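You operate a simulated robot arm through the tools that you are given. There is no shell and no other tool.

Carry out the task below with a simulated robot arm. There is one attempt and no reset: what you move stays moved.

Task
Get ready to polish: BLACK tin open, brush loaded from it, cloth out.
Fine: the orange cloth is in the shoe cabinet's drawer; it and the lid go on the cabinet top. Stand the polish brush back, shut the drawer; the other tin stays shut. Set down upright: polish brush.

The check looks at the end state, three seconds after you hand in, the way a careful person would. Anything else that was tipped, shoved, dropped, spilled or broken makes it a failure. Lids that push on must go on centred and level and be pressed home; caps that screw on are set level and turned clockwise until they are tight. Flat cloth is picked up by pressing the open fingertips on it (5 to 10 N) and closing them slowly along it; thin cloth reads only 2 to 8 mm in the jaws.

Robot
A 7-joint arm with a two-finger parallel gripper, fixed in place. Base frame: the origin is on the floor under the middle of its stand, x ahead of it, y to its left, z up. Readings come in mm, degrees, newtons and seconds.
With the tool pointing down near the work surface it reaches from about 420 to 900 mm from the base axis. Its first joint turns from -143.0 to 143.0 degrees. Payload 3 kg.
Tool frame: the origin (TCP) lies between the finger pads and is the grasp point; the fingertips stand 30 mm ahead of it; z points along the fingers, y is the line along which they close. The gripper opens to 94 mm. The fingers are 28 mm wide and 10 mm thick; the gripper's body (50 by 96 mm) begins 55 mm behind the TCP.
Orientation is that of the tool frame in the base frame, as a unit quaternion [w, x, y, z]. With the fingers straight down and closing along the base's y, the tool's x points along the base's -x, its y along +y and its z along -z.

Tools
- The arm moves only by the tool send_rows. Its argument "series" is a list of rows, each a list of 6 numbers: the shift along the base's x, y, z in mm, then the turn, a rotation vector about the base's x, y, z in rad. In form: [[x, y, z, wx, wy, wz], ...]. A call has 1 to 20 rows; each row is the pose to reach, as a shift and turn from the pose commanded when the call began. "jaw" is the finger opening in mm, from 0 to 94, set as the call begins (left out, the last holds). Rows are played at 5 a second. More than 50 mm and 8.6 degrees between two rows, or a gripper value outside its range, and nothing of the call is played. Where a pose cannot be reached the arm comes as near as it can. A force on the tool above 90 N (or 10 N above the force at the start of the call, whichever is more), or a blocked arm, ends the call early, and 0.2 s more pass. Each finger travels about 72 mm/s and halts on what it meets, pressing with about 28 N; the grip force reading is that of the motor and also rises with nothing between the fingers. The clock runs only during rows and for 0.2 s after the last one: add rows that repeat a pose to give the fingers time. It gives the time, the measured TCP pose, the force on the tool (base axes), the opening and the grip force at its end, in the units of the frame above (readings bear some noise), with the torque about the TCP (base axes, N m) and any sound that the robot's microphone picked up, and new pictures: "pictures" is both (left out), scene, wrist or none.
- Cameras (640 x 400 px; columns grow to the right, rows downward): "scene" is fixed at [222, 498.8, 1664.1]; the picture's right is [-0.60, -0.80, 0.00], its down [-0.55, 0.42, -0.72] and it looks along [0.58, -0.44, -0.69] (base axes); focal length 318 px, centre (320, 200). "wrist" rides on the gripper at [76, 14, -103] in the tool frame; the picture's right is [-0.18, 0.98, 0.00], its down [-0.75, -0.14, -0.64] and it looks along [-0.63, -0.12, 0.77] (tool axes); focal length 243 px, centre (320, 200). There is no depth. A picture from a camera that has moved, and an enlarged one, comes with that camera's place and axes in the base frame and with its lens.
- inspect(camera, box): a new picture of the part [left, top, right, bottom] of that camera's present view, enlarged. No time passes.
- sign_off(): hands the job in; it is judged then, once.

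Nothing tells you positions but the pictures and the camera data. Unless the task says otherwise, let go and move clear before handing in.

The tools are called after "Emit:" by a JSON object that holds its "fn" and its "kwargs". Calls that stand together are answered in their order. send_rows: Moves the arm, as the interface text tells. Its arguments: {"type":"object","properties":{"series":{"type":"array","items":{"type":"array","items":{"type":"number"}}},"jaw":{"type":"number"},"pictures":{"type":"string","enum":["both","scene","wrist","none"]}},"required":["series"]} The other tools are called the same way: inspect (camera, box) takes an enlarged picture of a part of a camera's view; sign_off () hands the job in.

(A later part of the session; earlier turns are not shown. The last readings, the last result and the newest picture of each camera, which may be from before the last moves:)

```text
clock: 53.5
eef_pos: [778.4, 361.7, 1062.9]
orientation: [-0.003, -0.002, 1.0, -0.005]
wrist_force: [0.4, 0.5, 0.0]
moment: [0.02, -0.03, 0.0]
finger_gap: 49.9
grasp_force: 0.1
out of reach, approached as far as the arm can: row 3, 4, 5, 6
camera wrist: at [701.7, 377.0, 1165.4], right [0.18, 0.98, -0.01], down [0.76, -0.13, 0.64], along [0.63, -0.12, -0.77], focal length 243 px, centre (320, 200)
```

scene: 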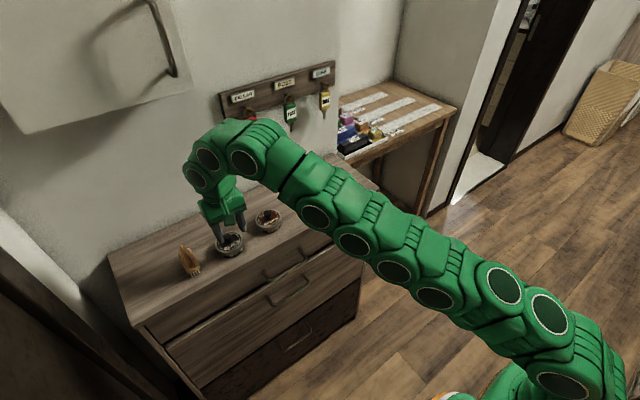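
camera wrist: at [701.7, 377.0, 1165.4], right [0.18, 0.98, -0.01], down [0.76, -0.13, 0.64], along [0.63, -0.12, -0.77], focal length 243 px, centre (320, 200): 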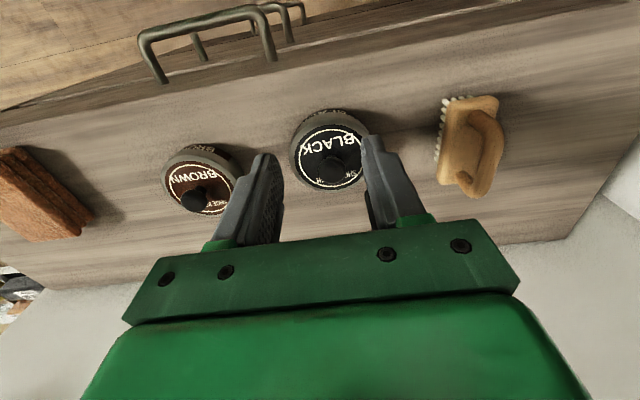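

A tilt is needed for comfortable reach. Tilting in the x–z plane with the fingers closing along y suits the round knob, so I'll tilt forward 20° and hover just above it.

Emit:
{"fn": "send_rows", "kwargs": {"series": [[0, 0, 10, 0, -0.117, 0], [0, 0, 10, 0, -0.233, 0], [0, 0, 10, 0, -0.35, 0], [8, 1, 5, 0, -0.35, 0], [16, 2, 2, 0, -0.35, 0], [22, 3, 0, 0, -0.35, 0], [22, 3, 0, 0, -0.35, 0]]}}

Emit:
{"fn": "inspect", "kwargs": {"camera": "wrist", "box": [220, 80, 460, 240]}}

Emit:
{"fn": "inspect", "kwargs": {"camera": "scene", "box": [190, 190, 290, 270]}}

```text
clock: 55.1
eef_pos: [798.9, 366.3, 1060.6]
orientation: [0.172, -0.001, 0.985, -0.006]
wrist_force: [0.3, -0.2, -0.2]
moment: [0.03, 0.0, 0.01]
finger_gap: 50.4
grasp_force: 0.1
camera wrist: at [693.2, 380.9, 1131.4], right [0.17, 0.98, 0.05], down [0.49, -0.13, 0.86], along [0.85, -0.12, -0.51], focal length 243 px, centre (320, 200)
```

scene: 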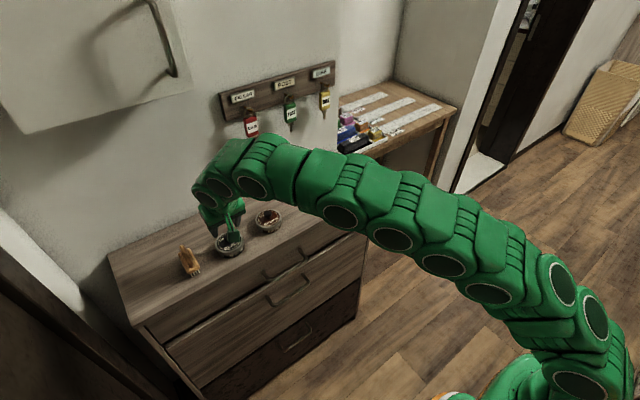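
wrist: 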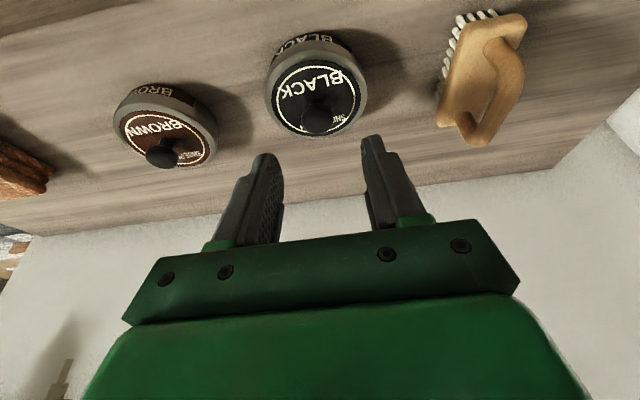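

```text
2.50 times, centred on (340, 160) of wrist
camera zoom: at [693.2, 380.9, 1131.4], right [0.17, 0.98, 0.05], down [0.49, -0.13, 0.86], along [0.85, -0.12, -0.51], focal length 606 px, centre (270, 300)
```

zoom: 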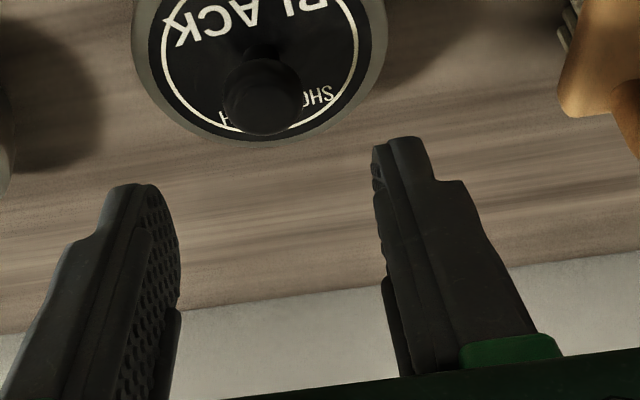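

```text
5.00 times, centred on (240, 230) of scene
camera zoom: at [222.0, 498.8, 1664.1], right [-0.6, -0.8, 0.0], down [-0.55, 0.42, -0.72], along [0.58, -0.44, -0.69], focal length 1591 px, centre (720, 50)
```

zoom: 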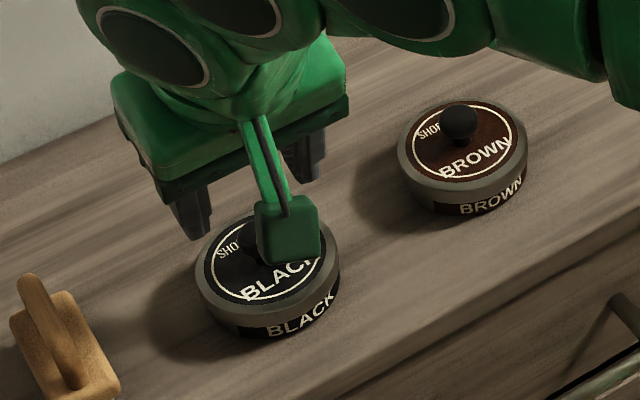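

The knob is centred between the fingers laterally. I'll descend most of the way and recheck the alignment.

Emit:
{"fn": "send_rows", "kwargs": {"series": [[2, 0.5, -12, 0, 0, 0], [4, 0.5, -24, 0, 0, 0], [5, 0.5, -32, 0, 0, 0], [5, 0.5, -32, 0, 0, 0]]}}

Emit:
{"fn": "inspect", "kwargs": {"camera": "wrist", "box": [220, 80, 460, 240]}}

Emit:
{"fn": "inspect", "kwargs": {"camera": "scene", "box": [190, 190, 290, 270]}}

```text
clock: 56.1
eef_pos: [805.3, 368.7, 1030.3]
orientation: [0.172, 0.0, 0.985, -0.006]
wrist_force: [-0.3, 0.1, -0.5]
moment: [0.0, 0.0, -0.01]
finger_gap: 49.8
grasp_force: 0.0
camera wrist: at [698.3, 382.0, 1100.9], right [0.17, 0.98, 0.05], down [0.49, -0.13, 0.86], along [0.85, -0.12, -0.51], focal length 243 px, centre (320, 200)
```

scene: 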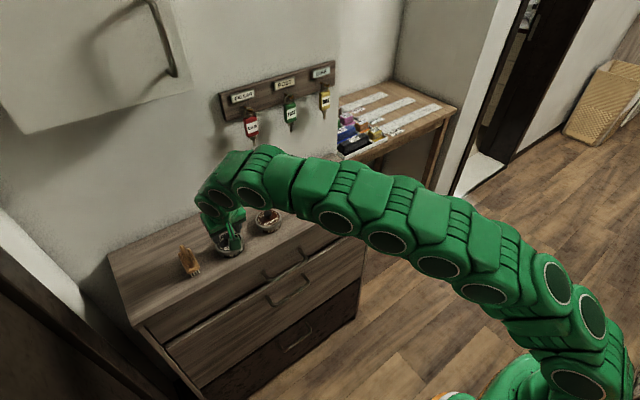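
wrist: 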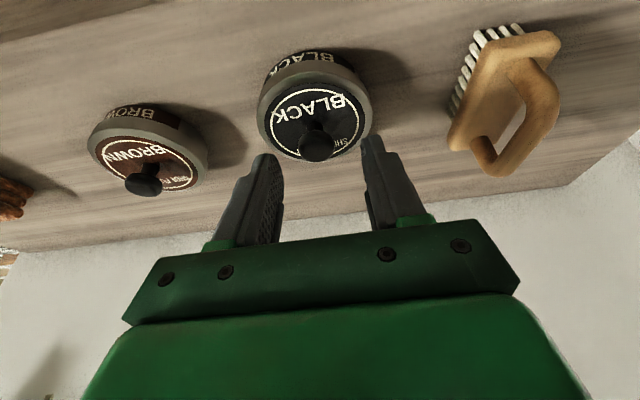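

```text
2.50 times, centred on (340, 160) of wrist
camera zoom: at [698.3, 382.0, 1100.9], right [0.17, 0.98, 0.05], down [0.49, -0.13, 0.86], along [0.85, -0.12, -0.51], focal length 606 px, centre (270, 300)
```

zoom: 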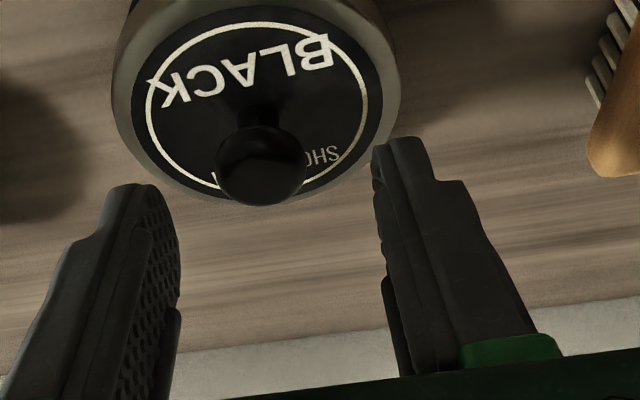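

```text
5.00 times, centred on (240, 230) of scene
camera zoom: at [222.0, 498.8, 1664.1], right [-0.6, -0.8, 0.0], down [-0.55, 0.42, -0.72], along [0.58, -0.44, -0.69], focal length 1591 px, centre (720, 50)
```

zoom: 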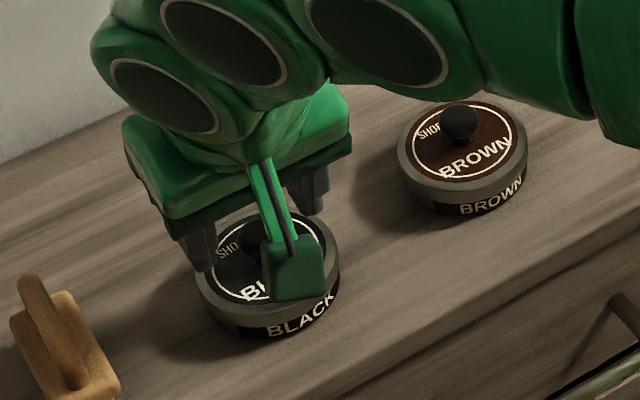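

The knob is measured at about (810, 368, 995), consistent with the picture. I'll lower the final 13 mm and stop with the tips just above the lid.

Emit:
{"fn": "send_rows", "kwargs": {"series": [[-1, 0, -4, 0, 0, 0], [-2.2, 0, -8, 0, 0, 0], [-3.2, 0, -12, 0, 0, 0], [-3.2, 0, -12, 0, 0, 0]]}}

Emit:
{"fn": "inspect", "kwargs": {"camera": "wrist", "box": [220, 80, 460, 240]}}

Emit:
{"fn": "inspect", "kwargs": {"camera": "scene", "box": [190, 190, 290, 270]}}

```text
clock: 57.1
eef_pos: [801.9, 368.2, 1017.7]
orientation: [0.172, 0.001, 0.985, -0.006]
wrist_force: [0.7, 0.9, 0.5]
moment: [0.01, 0.02, -0.01]
finger_gap: 50.1
grasp_force: 0.0
camera wrist: at [695.6, 381.9, 1088.2], right [0.17, 0.98, 0.05], down [0.49, -0.13, 0.86], along [0.85, -0.12, -0.51], focal length 243 px, centre (320, 200)
```

scene: 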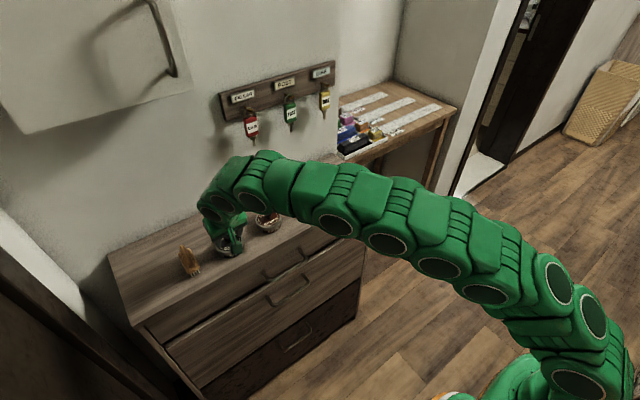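
wrist: 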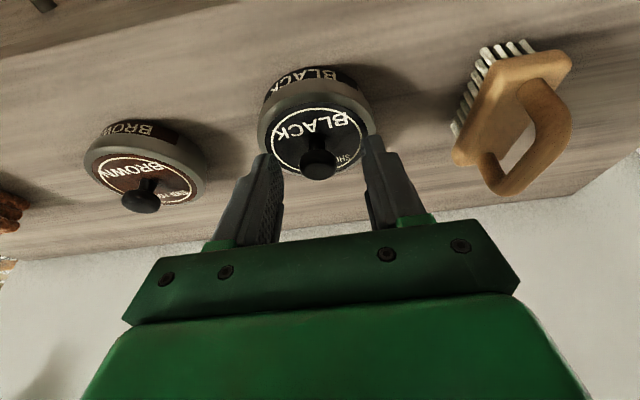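

```text
2.50 times, centred on (340, 160) of wrist
camera zoom: at [695.6, 381.9, 1088.2], right [0.17, 0.98, 0.05], down [0.49, -0.13, 0.86], along [0.85, -0.12, -0.51], focal length 606 px, centre (270, 300)
```

zoom: 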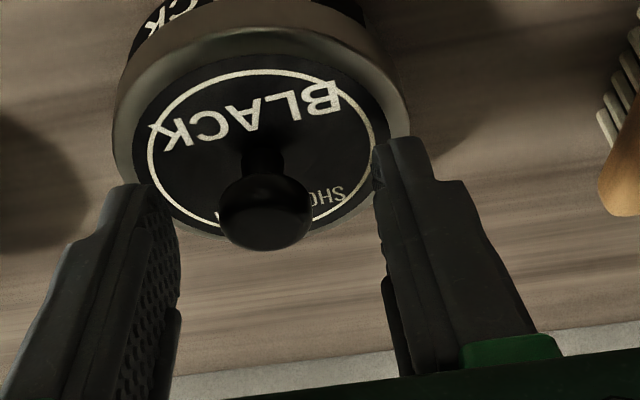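

```text
5.00 times, centred on (240, 230) of scene
camera zoom: at [222.0, 498.8, 1664.1], right [-0.6, -0.8, 0.0], down [-0.55, 0.42, -0.72], along [0.58, -0.44, -0.69], focal length 1591 px, centre (720, 50)
```

zoom: 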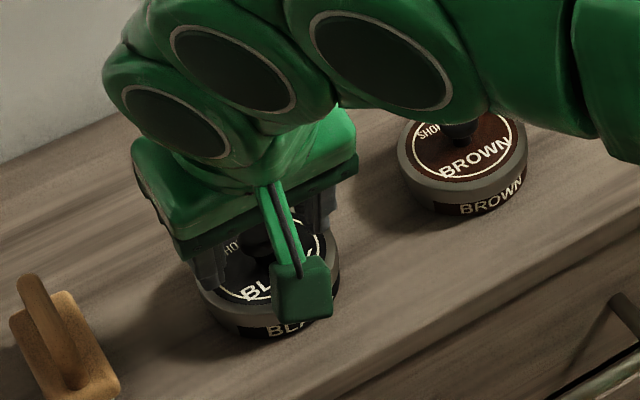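

The knob sits centred between the fingertips with a small clearance above the lid. I'll close gently in stages.

Emit:
{"fn": "send_rows", "kwargs": {"series": [[0, 0, 0, 0, 0, 0], [0, 0, 0, 0, 0, 0]], "jaw": 28, "pictures": "none"}}

Emit:
{"fn": "send_rows", "kwargs": {"series": [[0, 0, 0, 0, 0, 0], [0, 0, 0, 0, 0, 0], [0, 0, 0, 0, 0, 0]], "jaw": 18, "pictures": "wrist"}}

Emit:
{"fn": "inspect", "kwargs": {"camera": "wrist", "box": [220, 80, 460, 240]}}

```text
clock: 57.7
eef_pos: [802.6, 367.8, 1017.6]
orientation: [0.172, 0.0, 0.985, -0.006]
wrist_force: [-0.1, -0.6, 0.3]
moment: [-0.03, -0.01, -0.02]
finger_gap: 28.1
grasp_force: 0.1
```

```text
clock: 58.5
eef_pos: [800.8, 367.5, 1017.3]
orientation: [0.171, -0.001, 0.985, -0.006]
wrist_force: [0.7, 0.7, 1.7]
moment: [0.04, -0.01, -0.03]
finger_gap: 21.1
grasp_force: 28.2
camera wrist: at [695.5, 382.1, 1088.3], right [0.17, 0.98, 0.05], down [0.49, -0.13, 0.86], along [0.85, -0.12, -0.51], focal length 243 px, centre (320, 200)
```

wrist: 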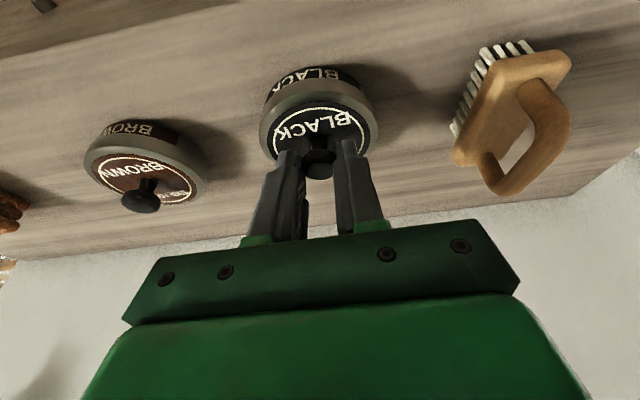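

```text
2.50 times, centred on (340, 160) of wrist
camera zoom: at [695.5, 382.1, 1088.3], right [0.17, 0.98, 0.05], down [0.49, -0.13, 0.86], along [0.85, -0.12, -0.51], focal length 606 px, centre (270, 300)
```

zoom: 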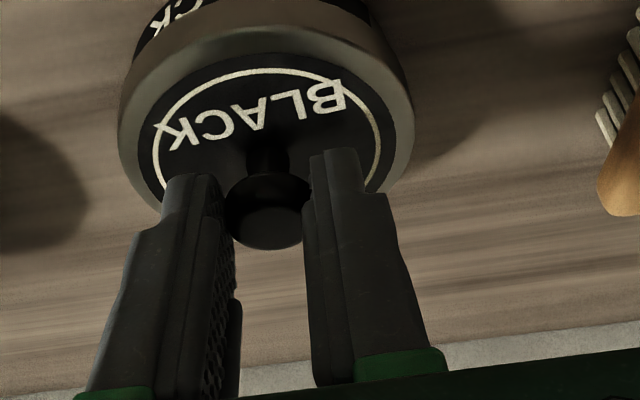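

I have the knob at 21 mm. I'll lift slowly and check whether only the lid comes up.

Emit:
{"fn": "send_rows", "kwargs": {"series": [[0, 0, 1, 0, 0, 0], [0, 0, 2, 0, 0, 0], [0, 0, 3, 0, 0, 0], [0, 0, 4, 0, 0, 0], [0, 0, 4, 0, 0, 0]], "jaw": 14, "pictures": "wrist"}}

Emit:
{"fn": "inspect", "kwargs": {"camera": "wrist", "box": [220, 40, 460, 200]}}

Emit:
{"fn": "inspect", "kwargs": {"camera": "scene", "box": [190, 190, 290, 270]}}

```text
clock: 59.7
eef_pos: [801.7, 368.7, 1023.0]
orientation: [0.173, 0.0, 0.985, -0.006]
wrist_force: [-0.3, 0.2, -0.7]
moment: [0.0, -0.02, 0.01]
finger_gap: 21.3
grasp_force: 28.2
heard: snap
camera wrist: at [695.4, 381.8, 1092.5], right [0.17, 0.98, 0.05], down [0.49, -0.13, 0.86], along [0.85, -0.12, -0.51], focal length 243 px, centre (320, 200)
```

wrist: 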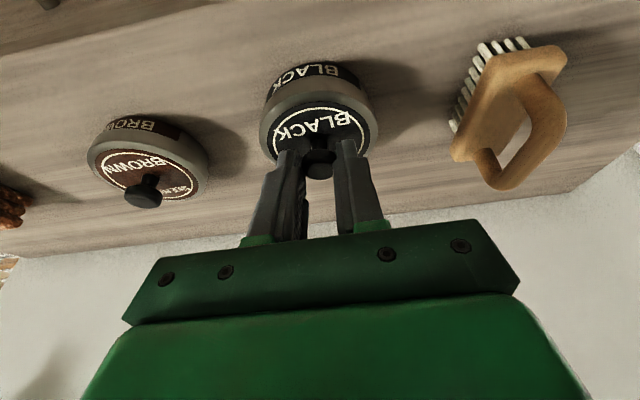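

```text
2.50 times, centred on (340, 120) of wrist
camera zoom: at [695.4, 381.8, 1092.5], right [0.17, 0.98, 0.05], down [0.49, -0.13, 0.86], along [0.85, -0.12, -0.51], focal length 606 px, centre (270, 400)
```

zoom: 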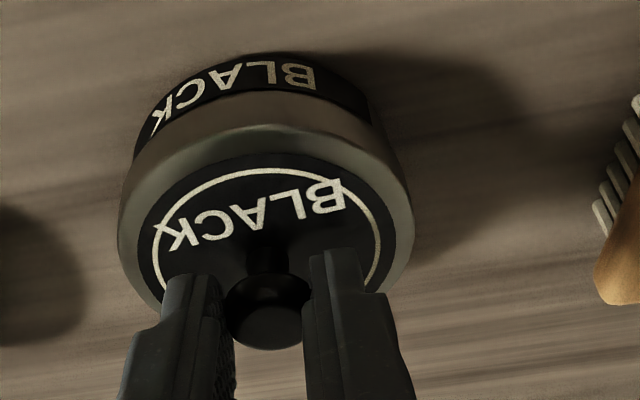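

```text
5.00 times, centred on (240, 230) of scene
camera zoom: at [222.0, 498.8, 1664.1], right [-0.6, -0.8, 0.0], down [-0.55, 0.42, -0.72], along [0.58, -0.44, -0.69], focal length 1591 px, centre (720, 50)
```

zoom: 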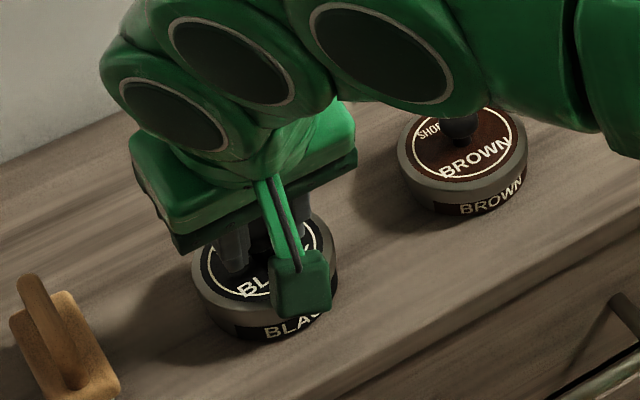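

I heard a snap, so the lid has come free. I'll continue lifting and confirm the tin stays put.

Emit:
{"fn": "send_rows", "kwargs": {"series": [[0, 0, 4, 0, 0, 0], [0, 0, 8, 0, 0, 0], [0, 0, 14, 0, 0, 0], [0, 0, 22, 0, 0, 0], [0, 0, 30, 0, 0, 0], [0, 0, 30, 0, 0, 0]]}}

Emit:
{"fn": "inspect", "kwargs": {"camera": "scene", "box": [190, 190, 290, 270]}}

Emit:
{"fn": "inspect", "kwargs": {"camera": "wrist", "box": [220, 20, 460, 180]}}

```text
clock: 61.1
eef_pos: [800.6, 365.3, 1051.6]
orientation: [0.172, 0.0, 0.985, -0.005]
wrist_force: [-0.5, 0.9, -0.6]
moment: [0.0, -0.02, -0.03]
finger_gap: 21.3
grasp_force: 28.1
camera wrist: at [695.0, 380.4, 1122.4], right [0.17, 0.98, 0.05], down [0.49, -0.13, 0.86], along [0.85, -0.12, -0.51], focal length 243 px, centre (320, 200)
```

scene: 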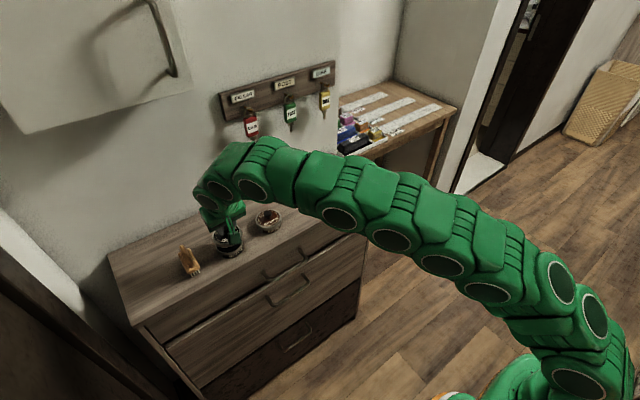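
wrist: 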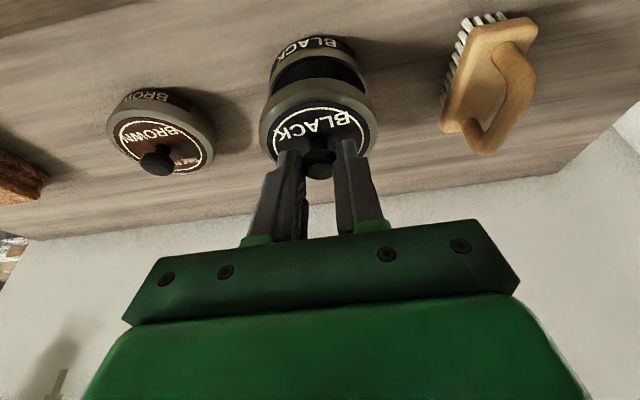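

```text
5.00 times, centred on (240, 230) of scene
camera zoom: at [222.0, 498.8, 1664.1], right [-0.6, -0.8, 0.0], down [-0.55, 0.42, -0.72], along [0.58, -0.44, -0.69], focal length 1591 px, centre (720, 50)
```

zoom: 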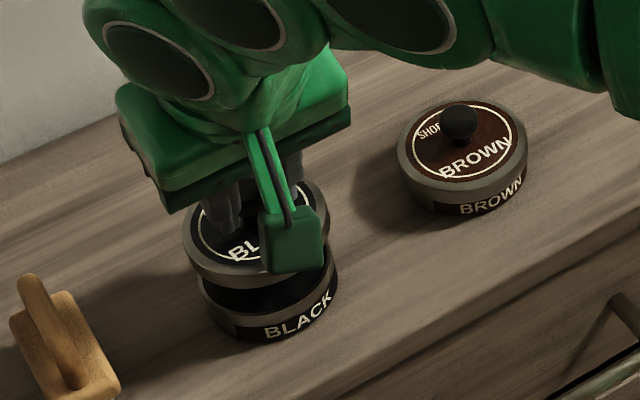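

```text
2.50 times, centred on (340, 100) of wrist
camera zoom: at [695.0, 380.4, 1122.4], right [0.17, 0.98, 0.05], down [0.49, -0.13, 0.86], along [0.85, -0.12, -0.51], focal length 606 px, centre (270, 450)
```

zoom: 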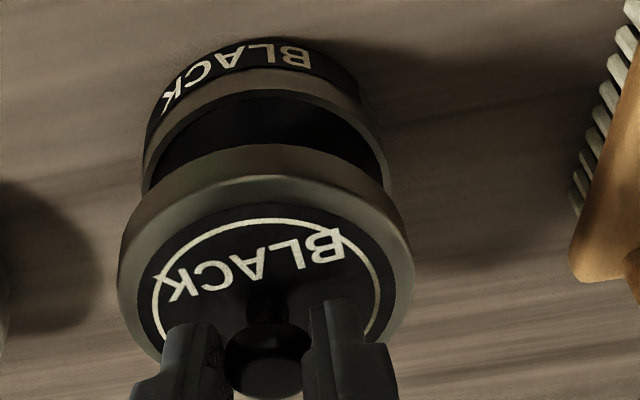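

The lid is off cleanly and the tin hasn't moved. I'll carry the lid around in front of the brown tin to the free spot between it and the cloth, near (800, 135).

Emit:
{"fn": "send_rows", "kwargs": {"series": [[0, 0, 12, 0, 0, 0], [-35, 0, 14, 0, 0, 0], [-72, 0, 14, 0, 0, 0], [-105, -15, 14, 0, 0, 0], [-110, -55, 14, 0, 0, 0], [-110, -100, 14, 0, 0, 0], [-110, -145, 14, 0, 0, 0], [-110, -190, 14, 0, 0, 0], [-105, -228, 14, 0, 0, 0], [-70, -230, 14, 0, 0, 0], [-35, -230, 14, 0, 0, 0], [-3, -230, 10, 0, 0, 0], [-3, -230, 10, 0, 0, 0]]}}

Emit:
{"fn": "inspect", "kwargs": {"camera": "scene", "box": [200, 140, 380, 260]}}

```text
clock: 63.9
eef_pos: [799.9, 137.9, 1062.3]
orientation: [0.172, -0.001, 0.985, -0.006]
wrist_force: [0.0, 0.4, -0.1]
moment: [-0.01, 0.0, 0.01]
finger_gap: 21.2
grasp_force: 28.1
camera wrist: at [692.9, 151.9, 1132.5], right [0.17, 0.98, 0.05], down [0.49, -0.13, 0.86], along [0.85, -0.12, -0.51], focal length 243 px, centre (320, 200)
```

scene: 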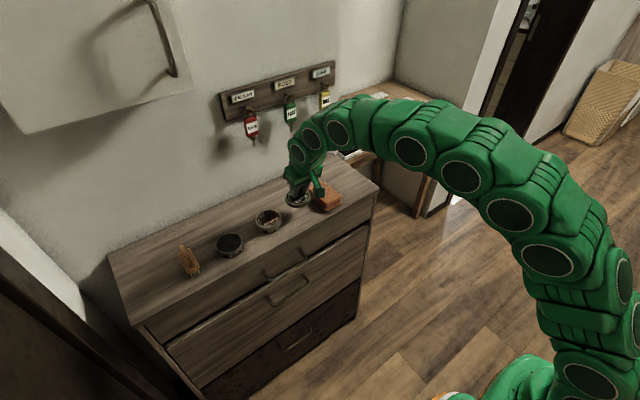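
wrist: 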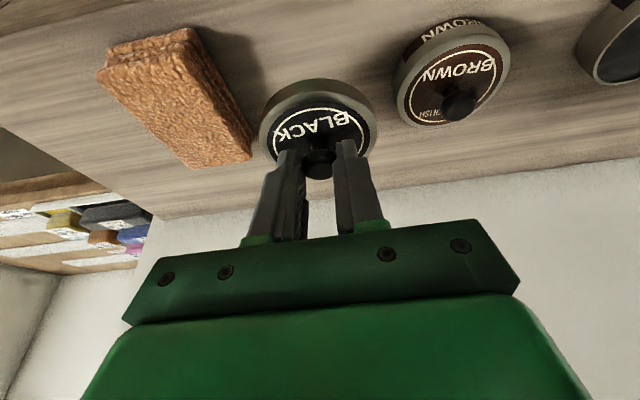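

```text
3.33 times, centred on (290, 200) of scene
camera zoom: at [222.0, 498.8, 1664.1], right [-0.6, -0.8, 0.0], down [-0.55, 0.42, -0.72], along [0.58, -0.44, -0.69], focal length 1060 px, centre (420, 200)
```

zoom: 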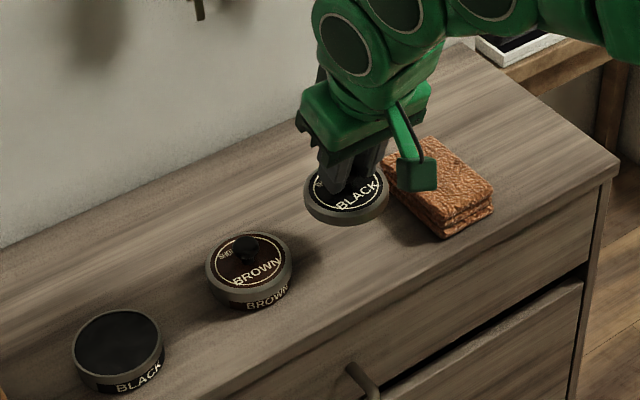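

The lid is above a clear patch, so I'll lower it and then feel for contact in small steps.

Emit:
{"fn": "send_rows", "kwargs": {"series": [[0, 0, -15, 0, 0, 0], [0, 0, -30, 0, 0, 0], [0, 0, -40, 0, 0, 0], [0, 0, -46, 0, 0, 0], [0, 0, -46, 0, 0, 0]], "pictures": "scene"}}

Emit:
{"fn": "send_rows", "kwargs": {"series": [[0, 0, -1.5, 0, 0, 0], [0, 0, -3, 0, 0, 0], [0, 0, -3, 0, 0, 0]], "pictures": "none"}}

Emit:
{"fn": "inspect", "kwargs": {"camera": "scene", "box": [250, 160, 350, 240]}}

```text
clock: 65.1
eef_pos: [798.1, 137.0, 1015.4]
orientation: [0.172, -0.001, 0.985, -0.007]
wrist_force: [-1.2, 0.1, -0.6]
moment: [0.0, -0.04, -0.02]
finger_gap: 20.9
grasp_force: 27.8
```

scene: 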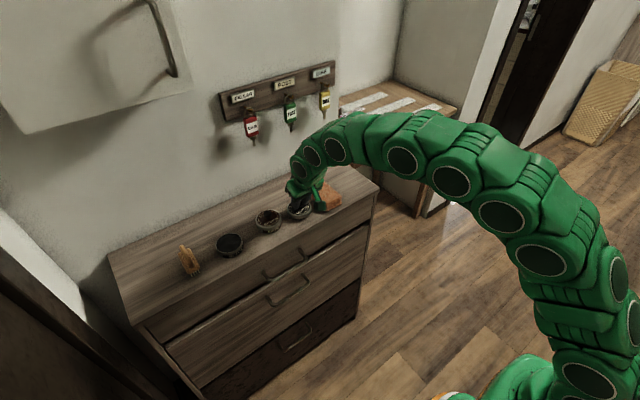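

```text
clock: 65.9
eef_pos: [798.1, 135.9, 1013.4]
orientation: [0.172, 0.0, 0.985, -0.007]
wrist_force: [-0.3, 0.8, -0.2]
moment: [0.0, 0.02, 0.03]
finger_gap: 21.3
grasp_force: 28.0
```

```text
5.00 times, centred on (300, 200) of scene
camera zoom: at [222.0, 498.8, 1664.1], right [-0.6, -0.8, 0.0], down [-0.55, 0.42, -0.72], along [0.58, -0.44, -0.69], focal length 1591 px, centre (420, 200)
```

zoom: 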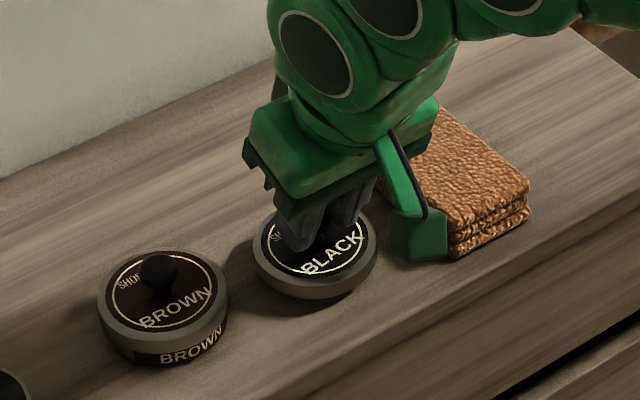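

It's still a few millimetres above the surface, so I'll continue with small steps.

Emit:
{"fn": "send_rows", "kwargs": {"series": [[0, 0, -1.5, 0, 0, 0], [0, 0, -3, 0, 0, 0], [0, 0, -3, 0, 0, 0]], "pictures": "none"}}

Emit:
{"fn": "send_rows", "kwargs": {"series": [[0, 0, -1, 0, 0, 0], [0, 0, -2, 0, 0, 0], [0, 0, -2, 0, 0, 0]], "pictures": "none"}}

Emit:
{"fn": "inspect", "kwargs": {"camera": "scene", "box": [250, 160, 350, 240]}}

```text
clock: 66.7
eef_pos: [799.4, 137.1, 1009.4]
orientation: [0.172, -0.001, 0.985, -0.006]
wrist_force: [0.1, -0.4, 0.0]
moment: [-0.01, 0.05, 0.0]
finger_gap: 21.0
grasp_force: 27.9
```

```text
clock: 67.5
eef_pos: [799.6, 136.5, 1008.2]
orientation: [0.172, -0.001, 0.985, -0.006]
wrist_force: [-0.4, 0.2, -0.5]
moment: [-0.03, 0.0, 0.0]
finger_gap: 21.1
grasp_force: 27.7
```

```text
5.00 times, centred on (300, 200) of scene
camera zoom: at [222.0, 498.8, 1664.1], right [-0.6, -0.8, 0.0], down [-0.55, 0.42, -0.72], along [0.58, -0.44, -0.69], focal length 1591 px, centre (420, 200)
```

zoom: 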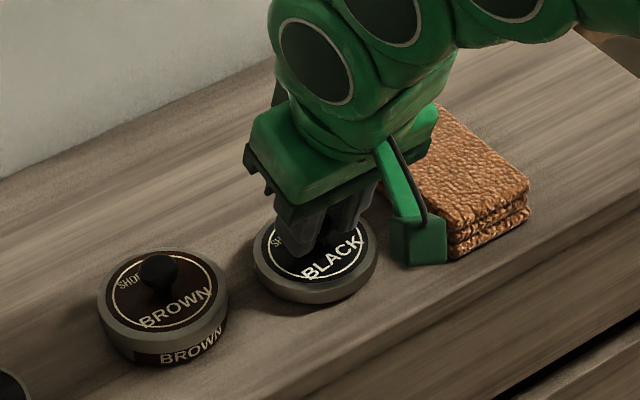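

There's no contact yet, so I'll keep going.

Emit:
{"fn": "send_rows", "kwargs": {"series": [[0, 0, -1, 0, 0, 0], [0, 0, -2, 0, 0, 0], [0, 0, -2, 0, 0, 0]], "pictures": "none"}}

Emit:
{"fn": "send_rows", "kwargs": {"series": [[0, 0, -1, 0, 0, 0], [0, 0, -2, 0, 0, 0], [0, 0, -2, 0, 0, 0]], "pictures": "none"}}

Emit:
{"fn": "inspect", "kwargs": {"camera": "scene", "box": [270, 180, 330, 225]}}

```text
clock: 68.3
eef_pos: [798.3, 136.5, 1005.2]
orientation: [0.172, -0.001, 0.985, -0.006]
wrist_force: [0.0, -0.6, 0.5]
moment: [0.03, 0.01, 0.04]
finger_gap: 20.8
grasp_force: 28.2
```

```text
clock: 69.1
eef_pos: [798.7, 138.2, 1003.2]
orientation: [0.172, 0.0, 0.985, -0.005]
wrist_force: [0.5, -0.3, 0.1]
moment: [-0.03, 0.01, 0.01]
finger_gap: 21.0
grasp_force: 28.2
```

```text
8.89 times, centred on (300, 202) of scene
camera zoom: at [222.0, 498.8, 1664.1], right [-0.6, -0.8, 0.0], down [-0.55, 0.42, -0.72], along [0.58, -0.44, -0.69], focal length 2828 px, centre (498, 178)
```

zoom: 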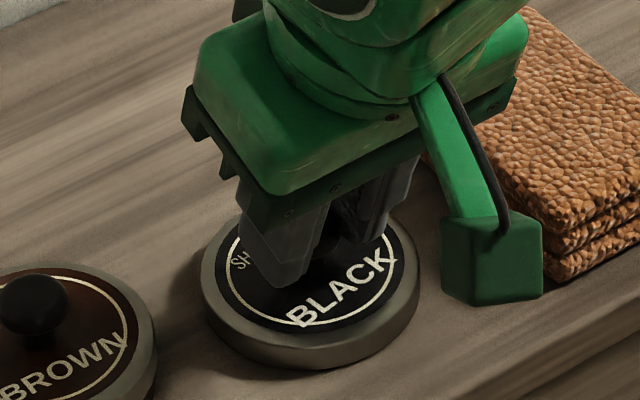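

There's still a gap under the rim, so I'll continue.

Emit:
{"fn": "send_rows", "kwargs": {"series": [[0, 0, -1, 0, 0, 0], [0, 0, -2, 0, 0, 0], [0, 0, -2, 0, 0, 0]], "pictures": "none"}}

Emit:
{"fn": "send_rows", "kwargs": {"series": [[0, 0, -1, 0, 0, 0], [0, 0, -2, 0, 0, 0], [0, 0, -2, 0, 0, 0]], "pictures": "none"}}

Emit:
{"fn": "inspect", "kwargs": {"camera": "scene", "box": [270, 180, 330, 225]}}

```text
clock: 69.9
eef_pos: [798.3, 136.7, 1001.9]
orientation: [0.172, -0.001, 0.985, -0.005]
wrist_force: [1.3, -1.1, 3.9]
moment: [0.12, -0.12, -0.09]
finger_gap: 20.9
grasp_force: 27.9
```

```text
clock: 70.7
eef_pos: [799.5, 137.8, 1002.9]
orientation: [0.174, -0.001, 0.985, -0.004]
wrist_force: [-2.3, -3.7, 32.1]
moment: [-0.06, -0.34, -0.1]
finger_gap: 21.0
grasp_force: 28.4
```

```text
8.89 times, centred on (300, 202) of scene
camera zoom: at [222.0, 498.8, 1664.1], right [-0.6, -0.8, 0.0], down [-0.55, 0.42, -0.72], along [0.58, -0.44, -0.69], focal length 2828 px, centre (498, 178)
```

zoom: 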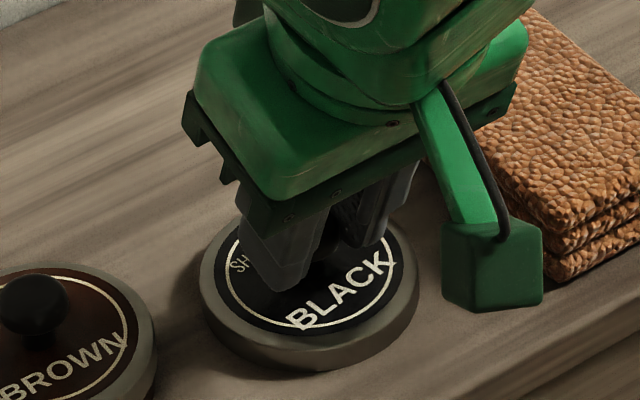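

Contact is confirmed. I'll relieve the press and release the knob.

Emit:
{"fn": "send_rows", "kwargs": {"series": [[0, 0, 1.5, 0, 0, 0], [0, 0, 1.5, 0, 0, 0]], "pictures": "none"}}

Emit:
{"fn": "send_rows", "kwargs": {"series": [[0, 0, 0, 0, 0, 0], [0, 0, 0, 0, 0, 0], [0, 0, 0, 0, 0, 0]], "jaw": 46, "pictures": "wrist"}}

```text
clock: 71.3
eef_pos: [799.1, 137.2, 1001.8]
orientation: [0.173, -0.001, 0.985, -0.005]
wrist_force: [10.8, 1.9, 23.6]
moment: [0.13, -0.66, -0.01]
finger_gap: 21.3
grasp_force: 28.1
```

```text
clock: 72.1
eef_pos: [798.8, 136.9, 1000.9]
orientation: [0.172, -0.001, 0.985, -0.006]
wrist_force: [-0.1, 0.0, -0.2]
moment: [0.07, 0.0, 0.01]
finger_gap: 46.5
grasp_force: 0.0
camera wrist: at [692.2, 151.4, 1071.5], right [0.17, 0.98, 0.05], down [0.49, -0.13, 0.86], along [0.85, -0.12, -0.51], focal length 243 px, centre (320, 200)
```

wrist: 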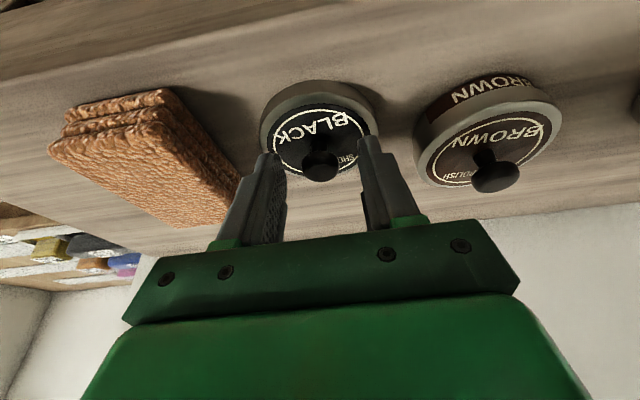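

The lid is down. I'll rise clear and move to a viewpoint near the brush.

Emit:
{"fn": "send_rows", "kwargs": {"series": [[-5, 0, 15, 0, 0, 0], [-12, 0, 35, 0, 0, 0], [-30, 0, 70, 0, 0, 0], [-60, 35, 90, 0, 0, 0], [-90, 75, 95, 0, 0, 0], [-100, 120, 95, 0, 0, 0], [-100, 165, 95, 0, 0, 0], [-100, 210, 95, 0, 0, 0], [-100, 255, 95, 0, 0, 0], [-100, 295, 95, 0, 0, 0], [-100, 295, 95, 0, 0, 0]]}}

Emit:
{"fn": "inspect", "kwargs": {"camera": "scene", "box": [170, 150, 380, 290]}}

Emit:
{"fn": "inspect", "kwargs": {"camera": "wrist", "box": [280, 100, 480, 240]}}

```text
refused: row 4 steps farther than a row can; nothing moved
```

```text
2.86 times, centred on (275, 220) of scene
camera zoom: at [222.0, 498.8, 1664.1], right [-0.6, -0.8, 0.0], down [-0.55, 0.42, -0.72], along [0.58, -0.44, -0.69], focal length 909 px, centre (449, 143)
```

zoom: 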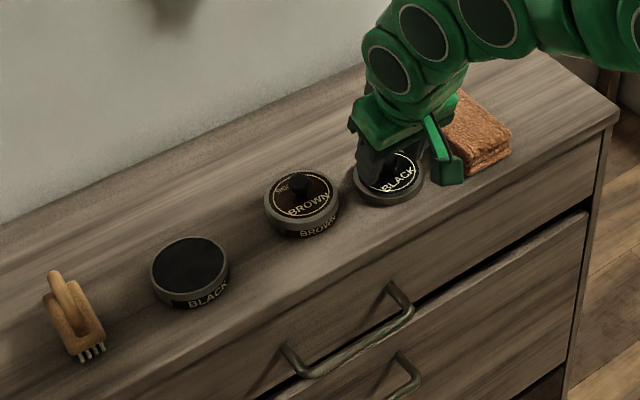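

```text
2.86 times, centred on (380, 170) of wrist
camera zoom: at [692.2, 151.4, 1071.5], right [0.17, 0.98, 0.05], down [0.49, -0.13, 0.86], along [0.85, -0.12, -0.51], focal length 693 px, centre (149, 286)
```

zoom: 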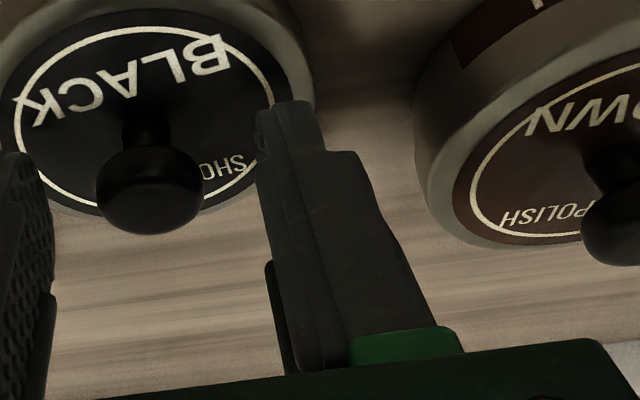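

The move was refused because one row stepped too far. I'll resend it with smaller steps.

Emit:
{"fn": "send_rows", "kwargs": {"series": [[-5, 0, 15, 0, 0, 0], [-12, 0, 35, 0, 0, 0], [-25, 0, 65, 0, 0, 0], [-50, 20, 85, 0, 0, 0], [-80, 50, 95, 0, 0, 0], [-100, 90, 95, 0, 0, 0], [-100, 135, 95, 0, 0, 0], [-100, 180, 95, 0, 0, 0], [-100, 225, 95, 0, 0, 0], [-100, 265, 95, 0, 0, 0], [-100, 300, 95, 0, 0, 0], [-100, 300, 95, 0, 0, 0]]}}

Emit:
{"fn": "inspect", "kwargs": {"camera": "scene", "box": [170, 150, 380, 290]}}

Emit:
{"fn": "inspect", "kwargs": {"camera": "wrist", "box": [200, 20, 440, 200]}}

```text
clock: 74.7
eef_pos: [699.0, 435.5, 1096.9]
orientation: [0.172, -0.001, 0.985, -0.006]
wrist_force: [-1.2, 0.2, 0.5]
moment: [-0.01, 0.01, -0.01]
finger_gap: 45.8
grasp_force: 0.0
camera wrist: at [591.8, 451.3, 1167.8], right [0.17, 0.98, 0.05], down [0.49, -0.13, 0.86], along [0.85, -0.12, -0.51], focal length 243 px, centre (320, 200)
```

scene: 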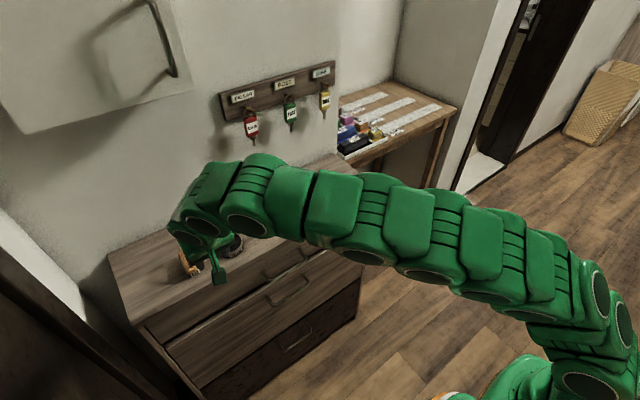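
wrist: 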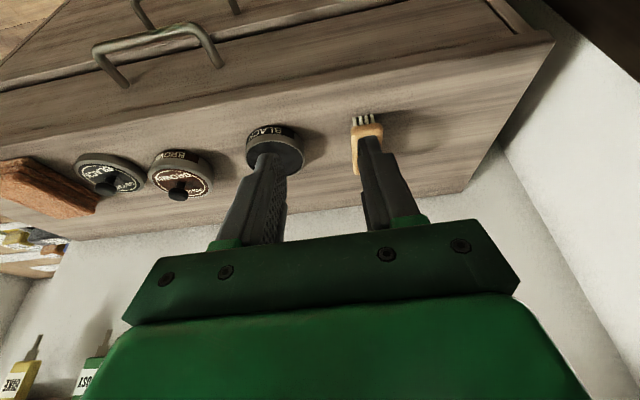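

```text
2.86 times, centred on (275, 220) of scene
camera zoom: at [222.0, 498.8, 1664.1], right [-0.6, -0.8, 0.0], down [-0.55, 0.42, -0.72], along [0.58, -0.44, -0.69], focal length 909 px, centre (449, 143)
```

zoom: 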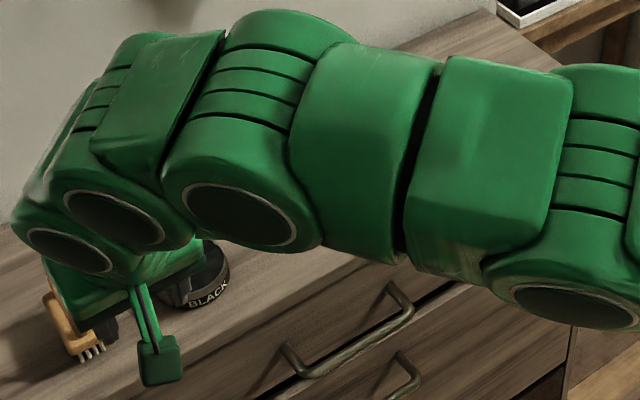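

```text
2.22 times, centred on (320, 110) of wrist
camera zoom: at [591.8, 451.3, 1167.8], right [0.17, 0.98, 0.05], down [0.49, -0.13, 0.86], along [0.85, -0.12, -0.51], focal length 539 px, centre (320, 400)
```

zoom: 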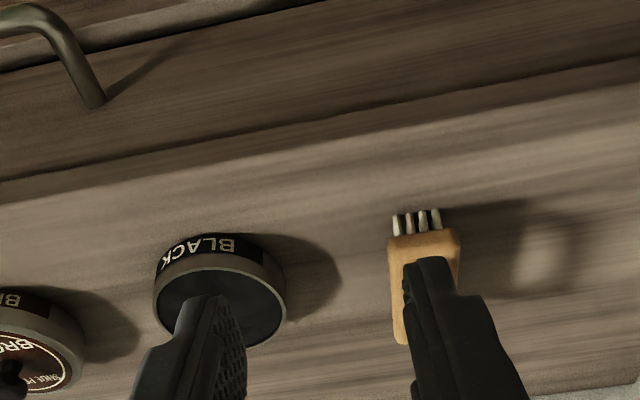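

The right finger hides the brush. I'll shift +y so it appears between the fingers.

Emit:
{"fn": "send_rows", "kwargs": {"series": [[-5, 20, 0, 0, 0, 0], [-10, 42, 0, 0, 0, 0], [-10, 42, 0, 0, 0, 0]], "jaw": 60, "pictures": "wrist"}}

Emit:
{"fn": "inspect", "kwargs": {"camera": "wrist", "box": [250, 90, 400, 200]}}

```text
clock: 75.5
eef_pos: [687.7, 479.3, 1096.3]
orientation: [0.172, 0.0, 0.985, -0.006]
wrist_force: [0.0, 1.3, 0.1]
moment: [0.01, 0.0, -0.01]
finger_gap: 60.1
grasp_force: 0.0
camera wrist: at [581.3, 493.3, 1167.1], right [0.17, 0.98, 0.05], down [0.49, -0.13, 0.86], along [0.85, -0.12, -0.51], focal length 243 px, centre (320, 200)
```

wrist: 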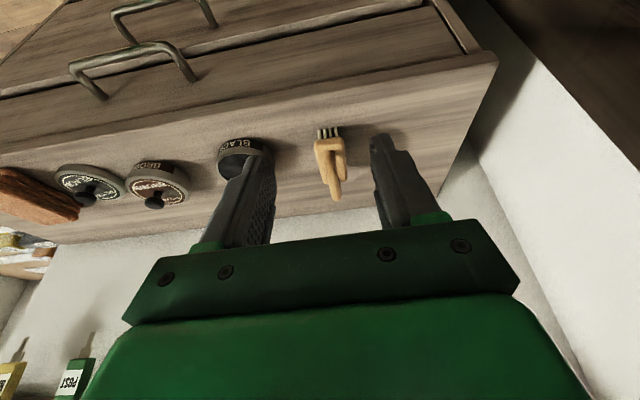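

```text
3.64 times, centred on (325, 145) of wrist
camera zoom: at [581.3, 493.3, 1167.1], right [0.17, 0.98, 0.05], down [0.49, -0.13, 0.86], along [0.85, -0.12, -0.51], focal length 882 px, centre (302, 400)
```

zoom: 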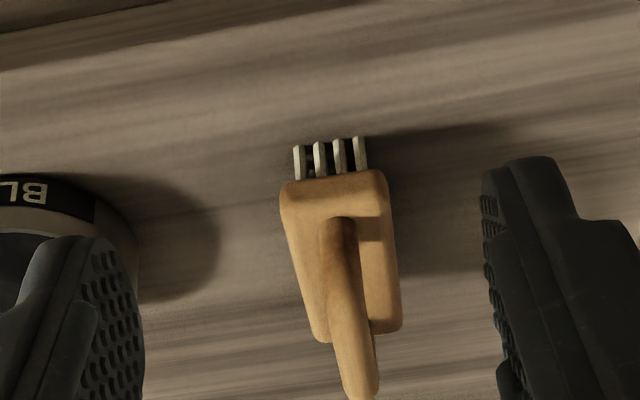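

The brush block spans x 776–857, y 463–493, aligned with x, and its handle bar is near (814, 478, z≈1010). I'll increase the tilt to 35° for reach and hover above the bar.

Emit:
{"fn": "send_rows", "kwargs": {"series": [[0, 0, 0, 0, -0.133, 0], [0, 0, 0, 0, -0.265, 0], [30, -0.5, 0, 0, -0.265, 0], [60, -1, -4, 0, -0.265, 0], [90, -1, -8, 0, -0.265, 0], [120, -1, -14, 0, -0.265, 0], [120, -1, -14, 0, -0.265, 0]]}}

Emit:
{"fn": "inspect", "kwargs": {"camera": "wrist", "box": [220, 40, 430, 200]}}

Emit:
{"fn": "inspect", "kwargs": {"camera": "scene", "box": [150, 200, 270, 300]}}

```text
clock: 77.1
eef_pos: [808.1, 478.8, 1083.7]
orientation: [0.3, -0.001, 0.954, -0.006]
wrist_force: [-0.4, -0.1, 0.1]
moment: [-0.04, -0.01, 0.0]
finger_gap: 59.9
grasp_force: 0.1
camera wrist: at [687.1, 493.1, 1123.6], right [0.15, 0.98, 0.09], down [0.25, -0.13, 0.96], along [0.96, -0.12, -0.26], focal length 243 px, centre (320, 200)
```

scene: 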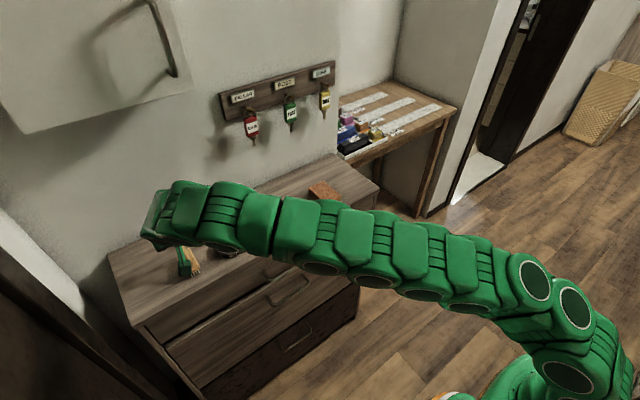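
wrist: 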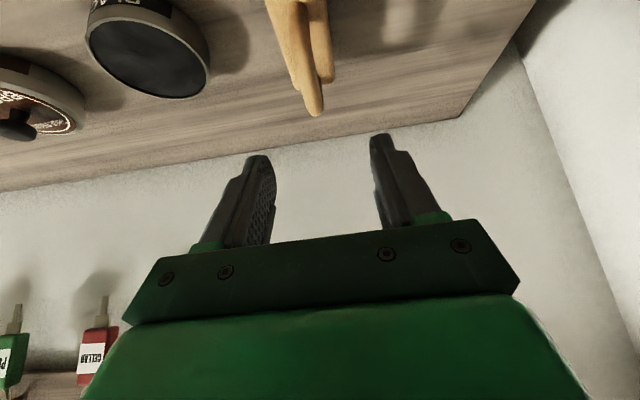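

```text
2.50 times, centred on (325, 120) of wrist
camera zoom: at [687.1, 493.1, 1123.6], right [0.15, 0.98, 0.09], down [0.25, -0.13, 0.96], along [0.96, -0.12, -0.26], focal length 606 px, centre (308, 400)
```

zoom: 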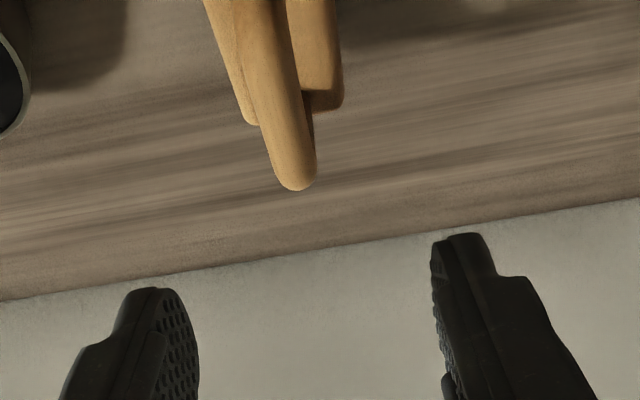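

```text
4.00 times, centred on (210, 250) of scene
camera zoom: at [222.0, 498.8, 1664.1], right [-0.6, -0.8, 0.0], down [-0.55, 0.42, -0.72], along [0.58, -0.44, -0.69], focal length 1272 px, centre (760, 0)
```

zoom: 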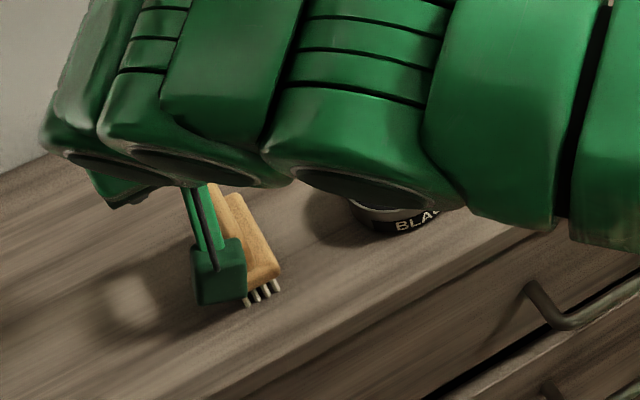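

The reach is good at this tilt. I'll descend toward the bar with a small y-correction and check alignment on the way.

Emit:
{"fn": "send_rows", "kwargs": {"series": [[0, -1, -15, 0, 0, 0], [1, -1.4, -30, 0, 0, 0], [1, -1.4, -42, 0, 0, 0], [1, -1.4, -42, 0, 0, 0]]}}

Emit:
{"fn": "inspect", "kwargs": {"camera": "wrist", "box": [220, 40, 430, 200]}}

Emit:
{"fn": "inspect", "kwargs": {"camera": "scene", "box": [150, 200, 270, 300]}}

```text
clock: 78.1
eef_pos: [808.0, 477.6, 1040.7]
orientation: [0.3, -0.001, 0.954, -0.004]
wrist_force: [-0.1, 0.8, 0.0]
moment: [0.02, -0.01, 0.02]
finger_gap: 60.0
grasp_force: 0.0
camera wrist: at [687.7, 492.3, 1080.6], right [0.15, 0.98, 0.1], down [0.25, -0.13, 0.96], along [0.96, -0.12, -0.27], focal length 243 px, centre (320, 200)
```

scene: 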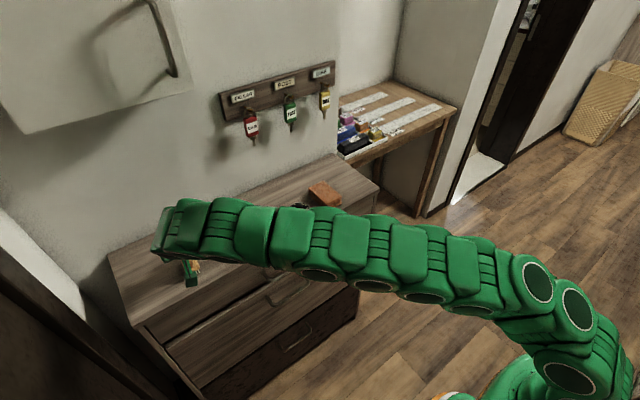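
wrist: 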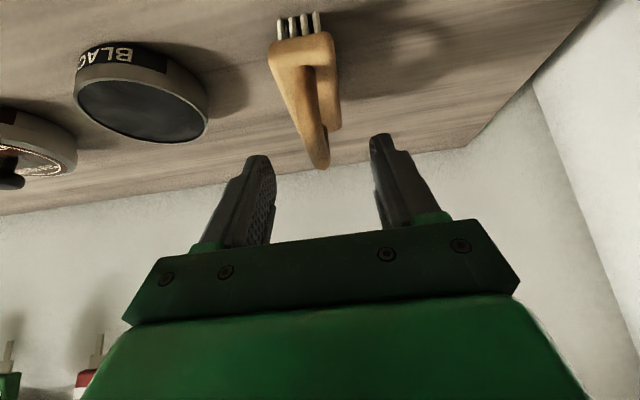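

```text
2.50 times, centred on (325, 120) of wrist
camera zoom: at [687.7, 492.3, 1080.6], right [0.15, 0.98, 0.1], down [0.25, -0.13, 0.96], along [0.96, -0.12, -0.27], focal length 606 px, centre (308, 400)
```

zoom: 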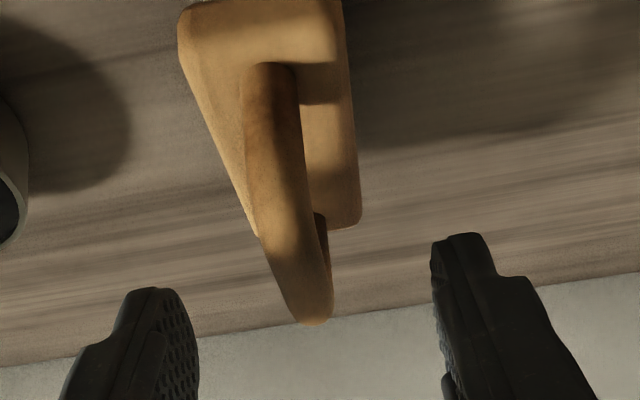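

```text
4.00 times, centred on (210, 250) of scene
camera zoom: at [222.0, 498.8, 1664.1], right [-0.6, -0.8, 0.0], down [-0.55, 0.42, -0.72], along [0.58, -0.44, -0.69], focal length 1272 px, centre (760, 0)
```

zoom: 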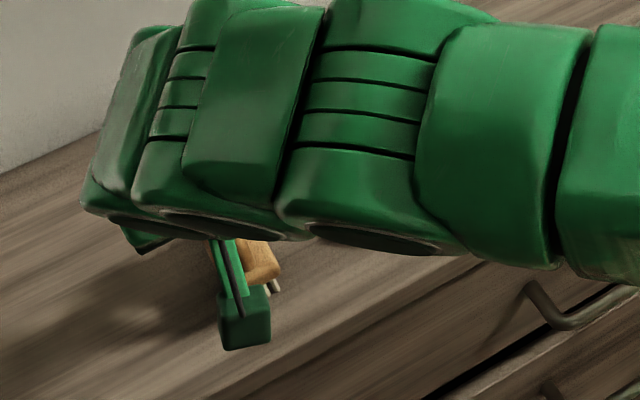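

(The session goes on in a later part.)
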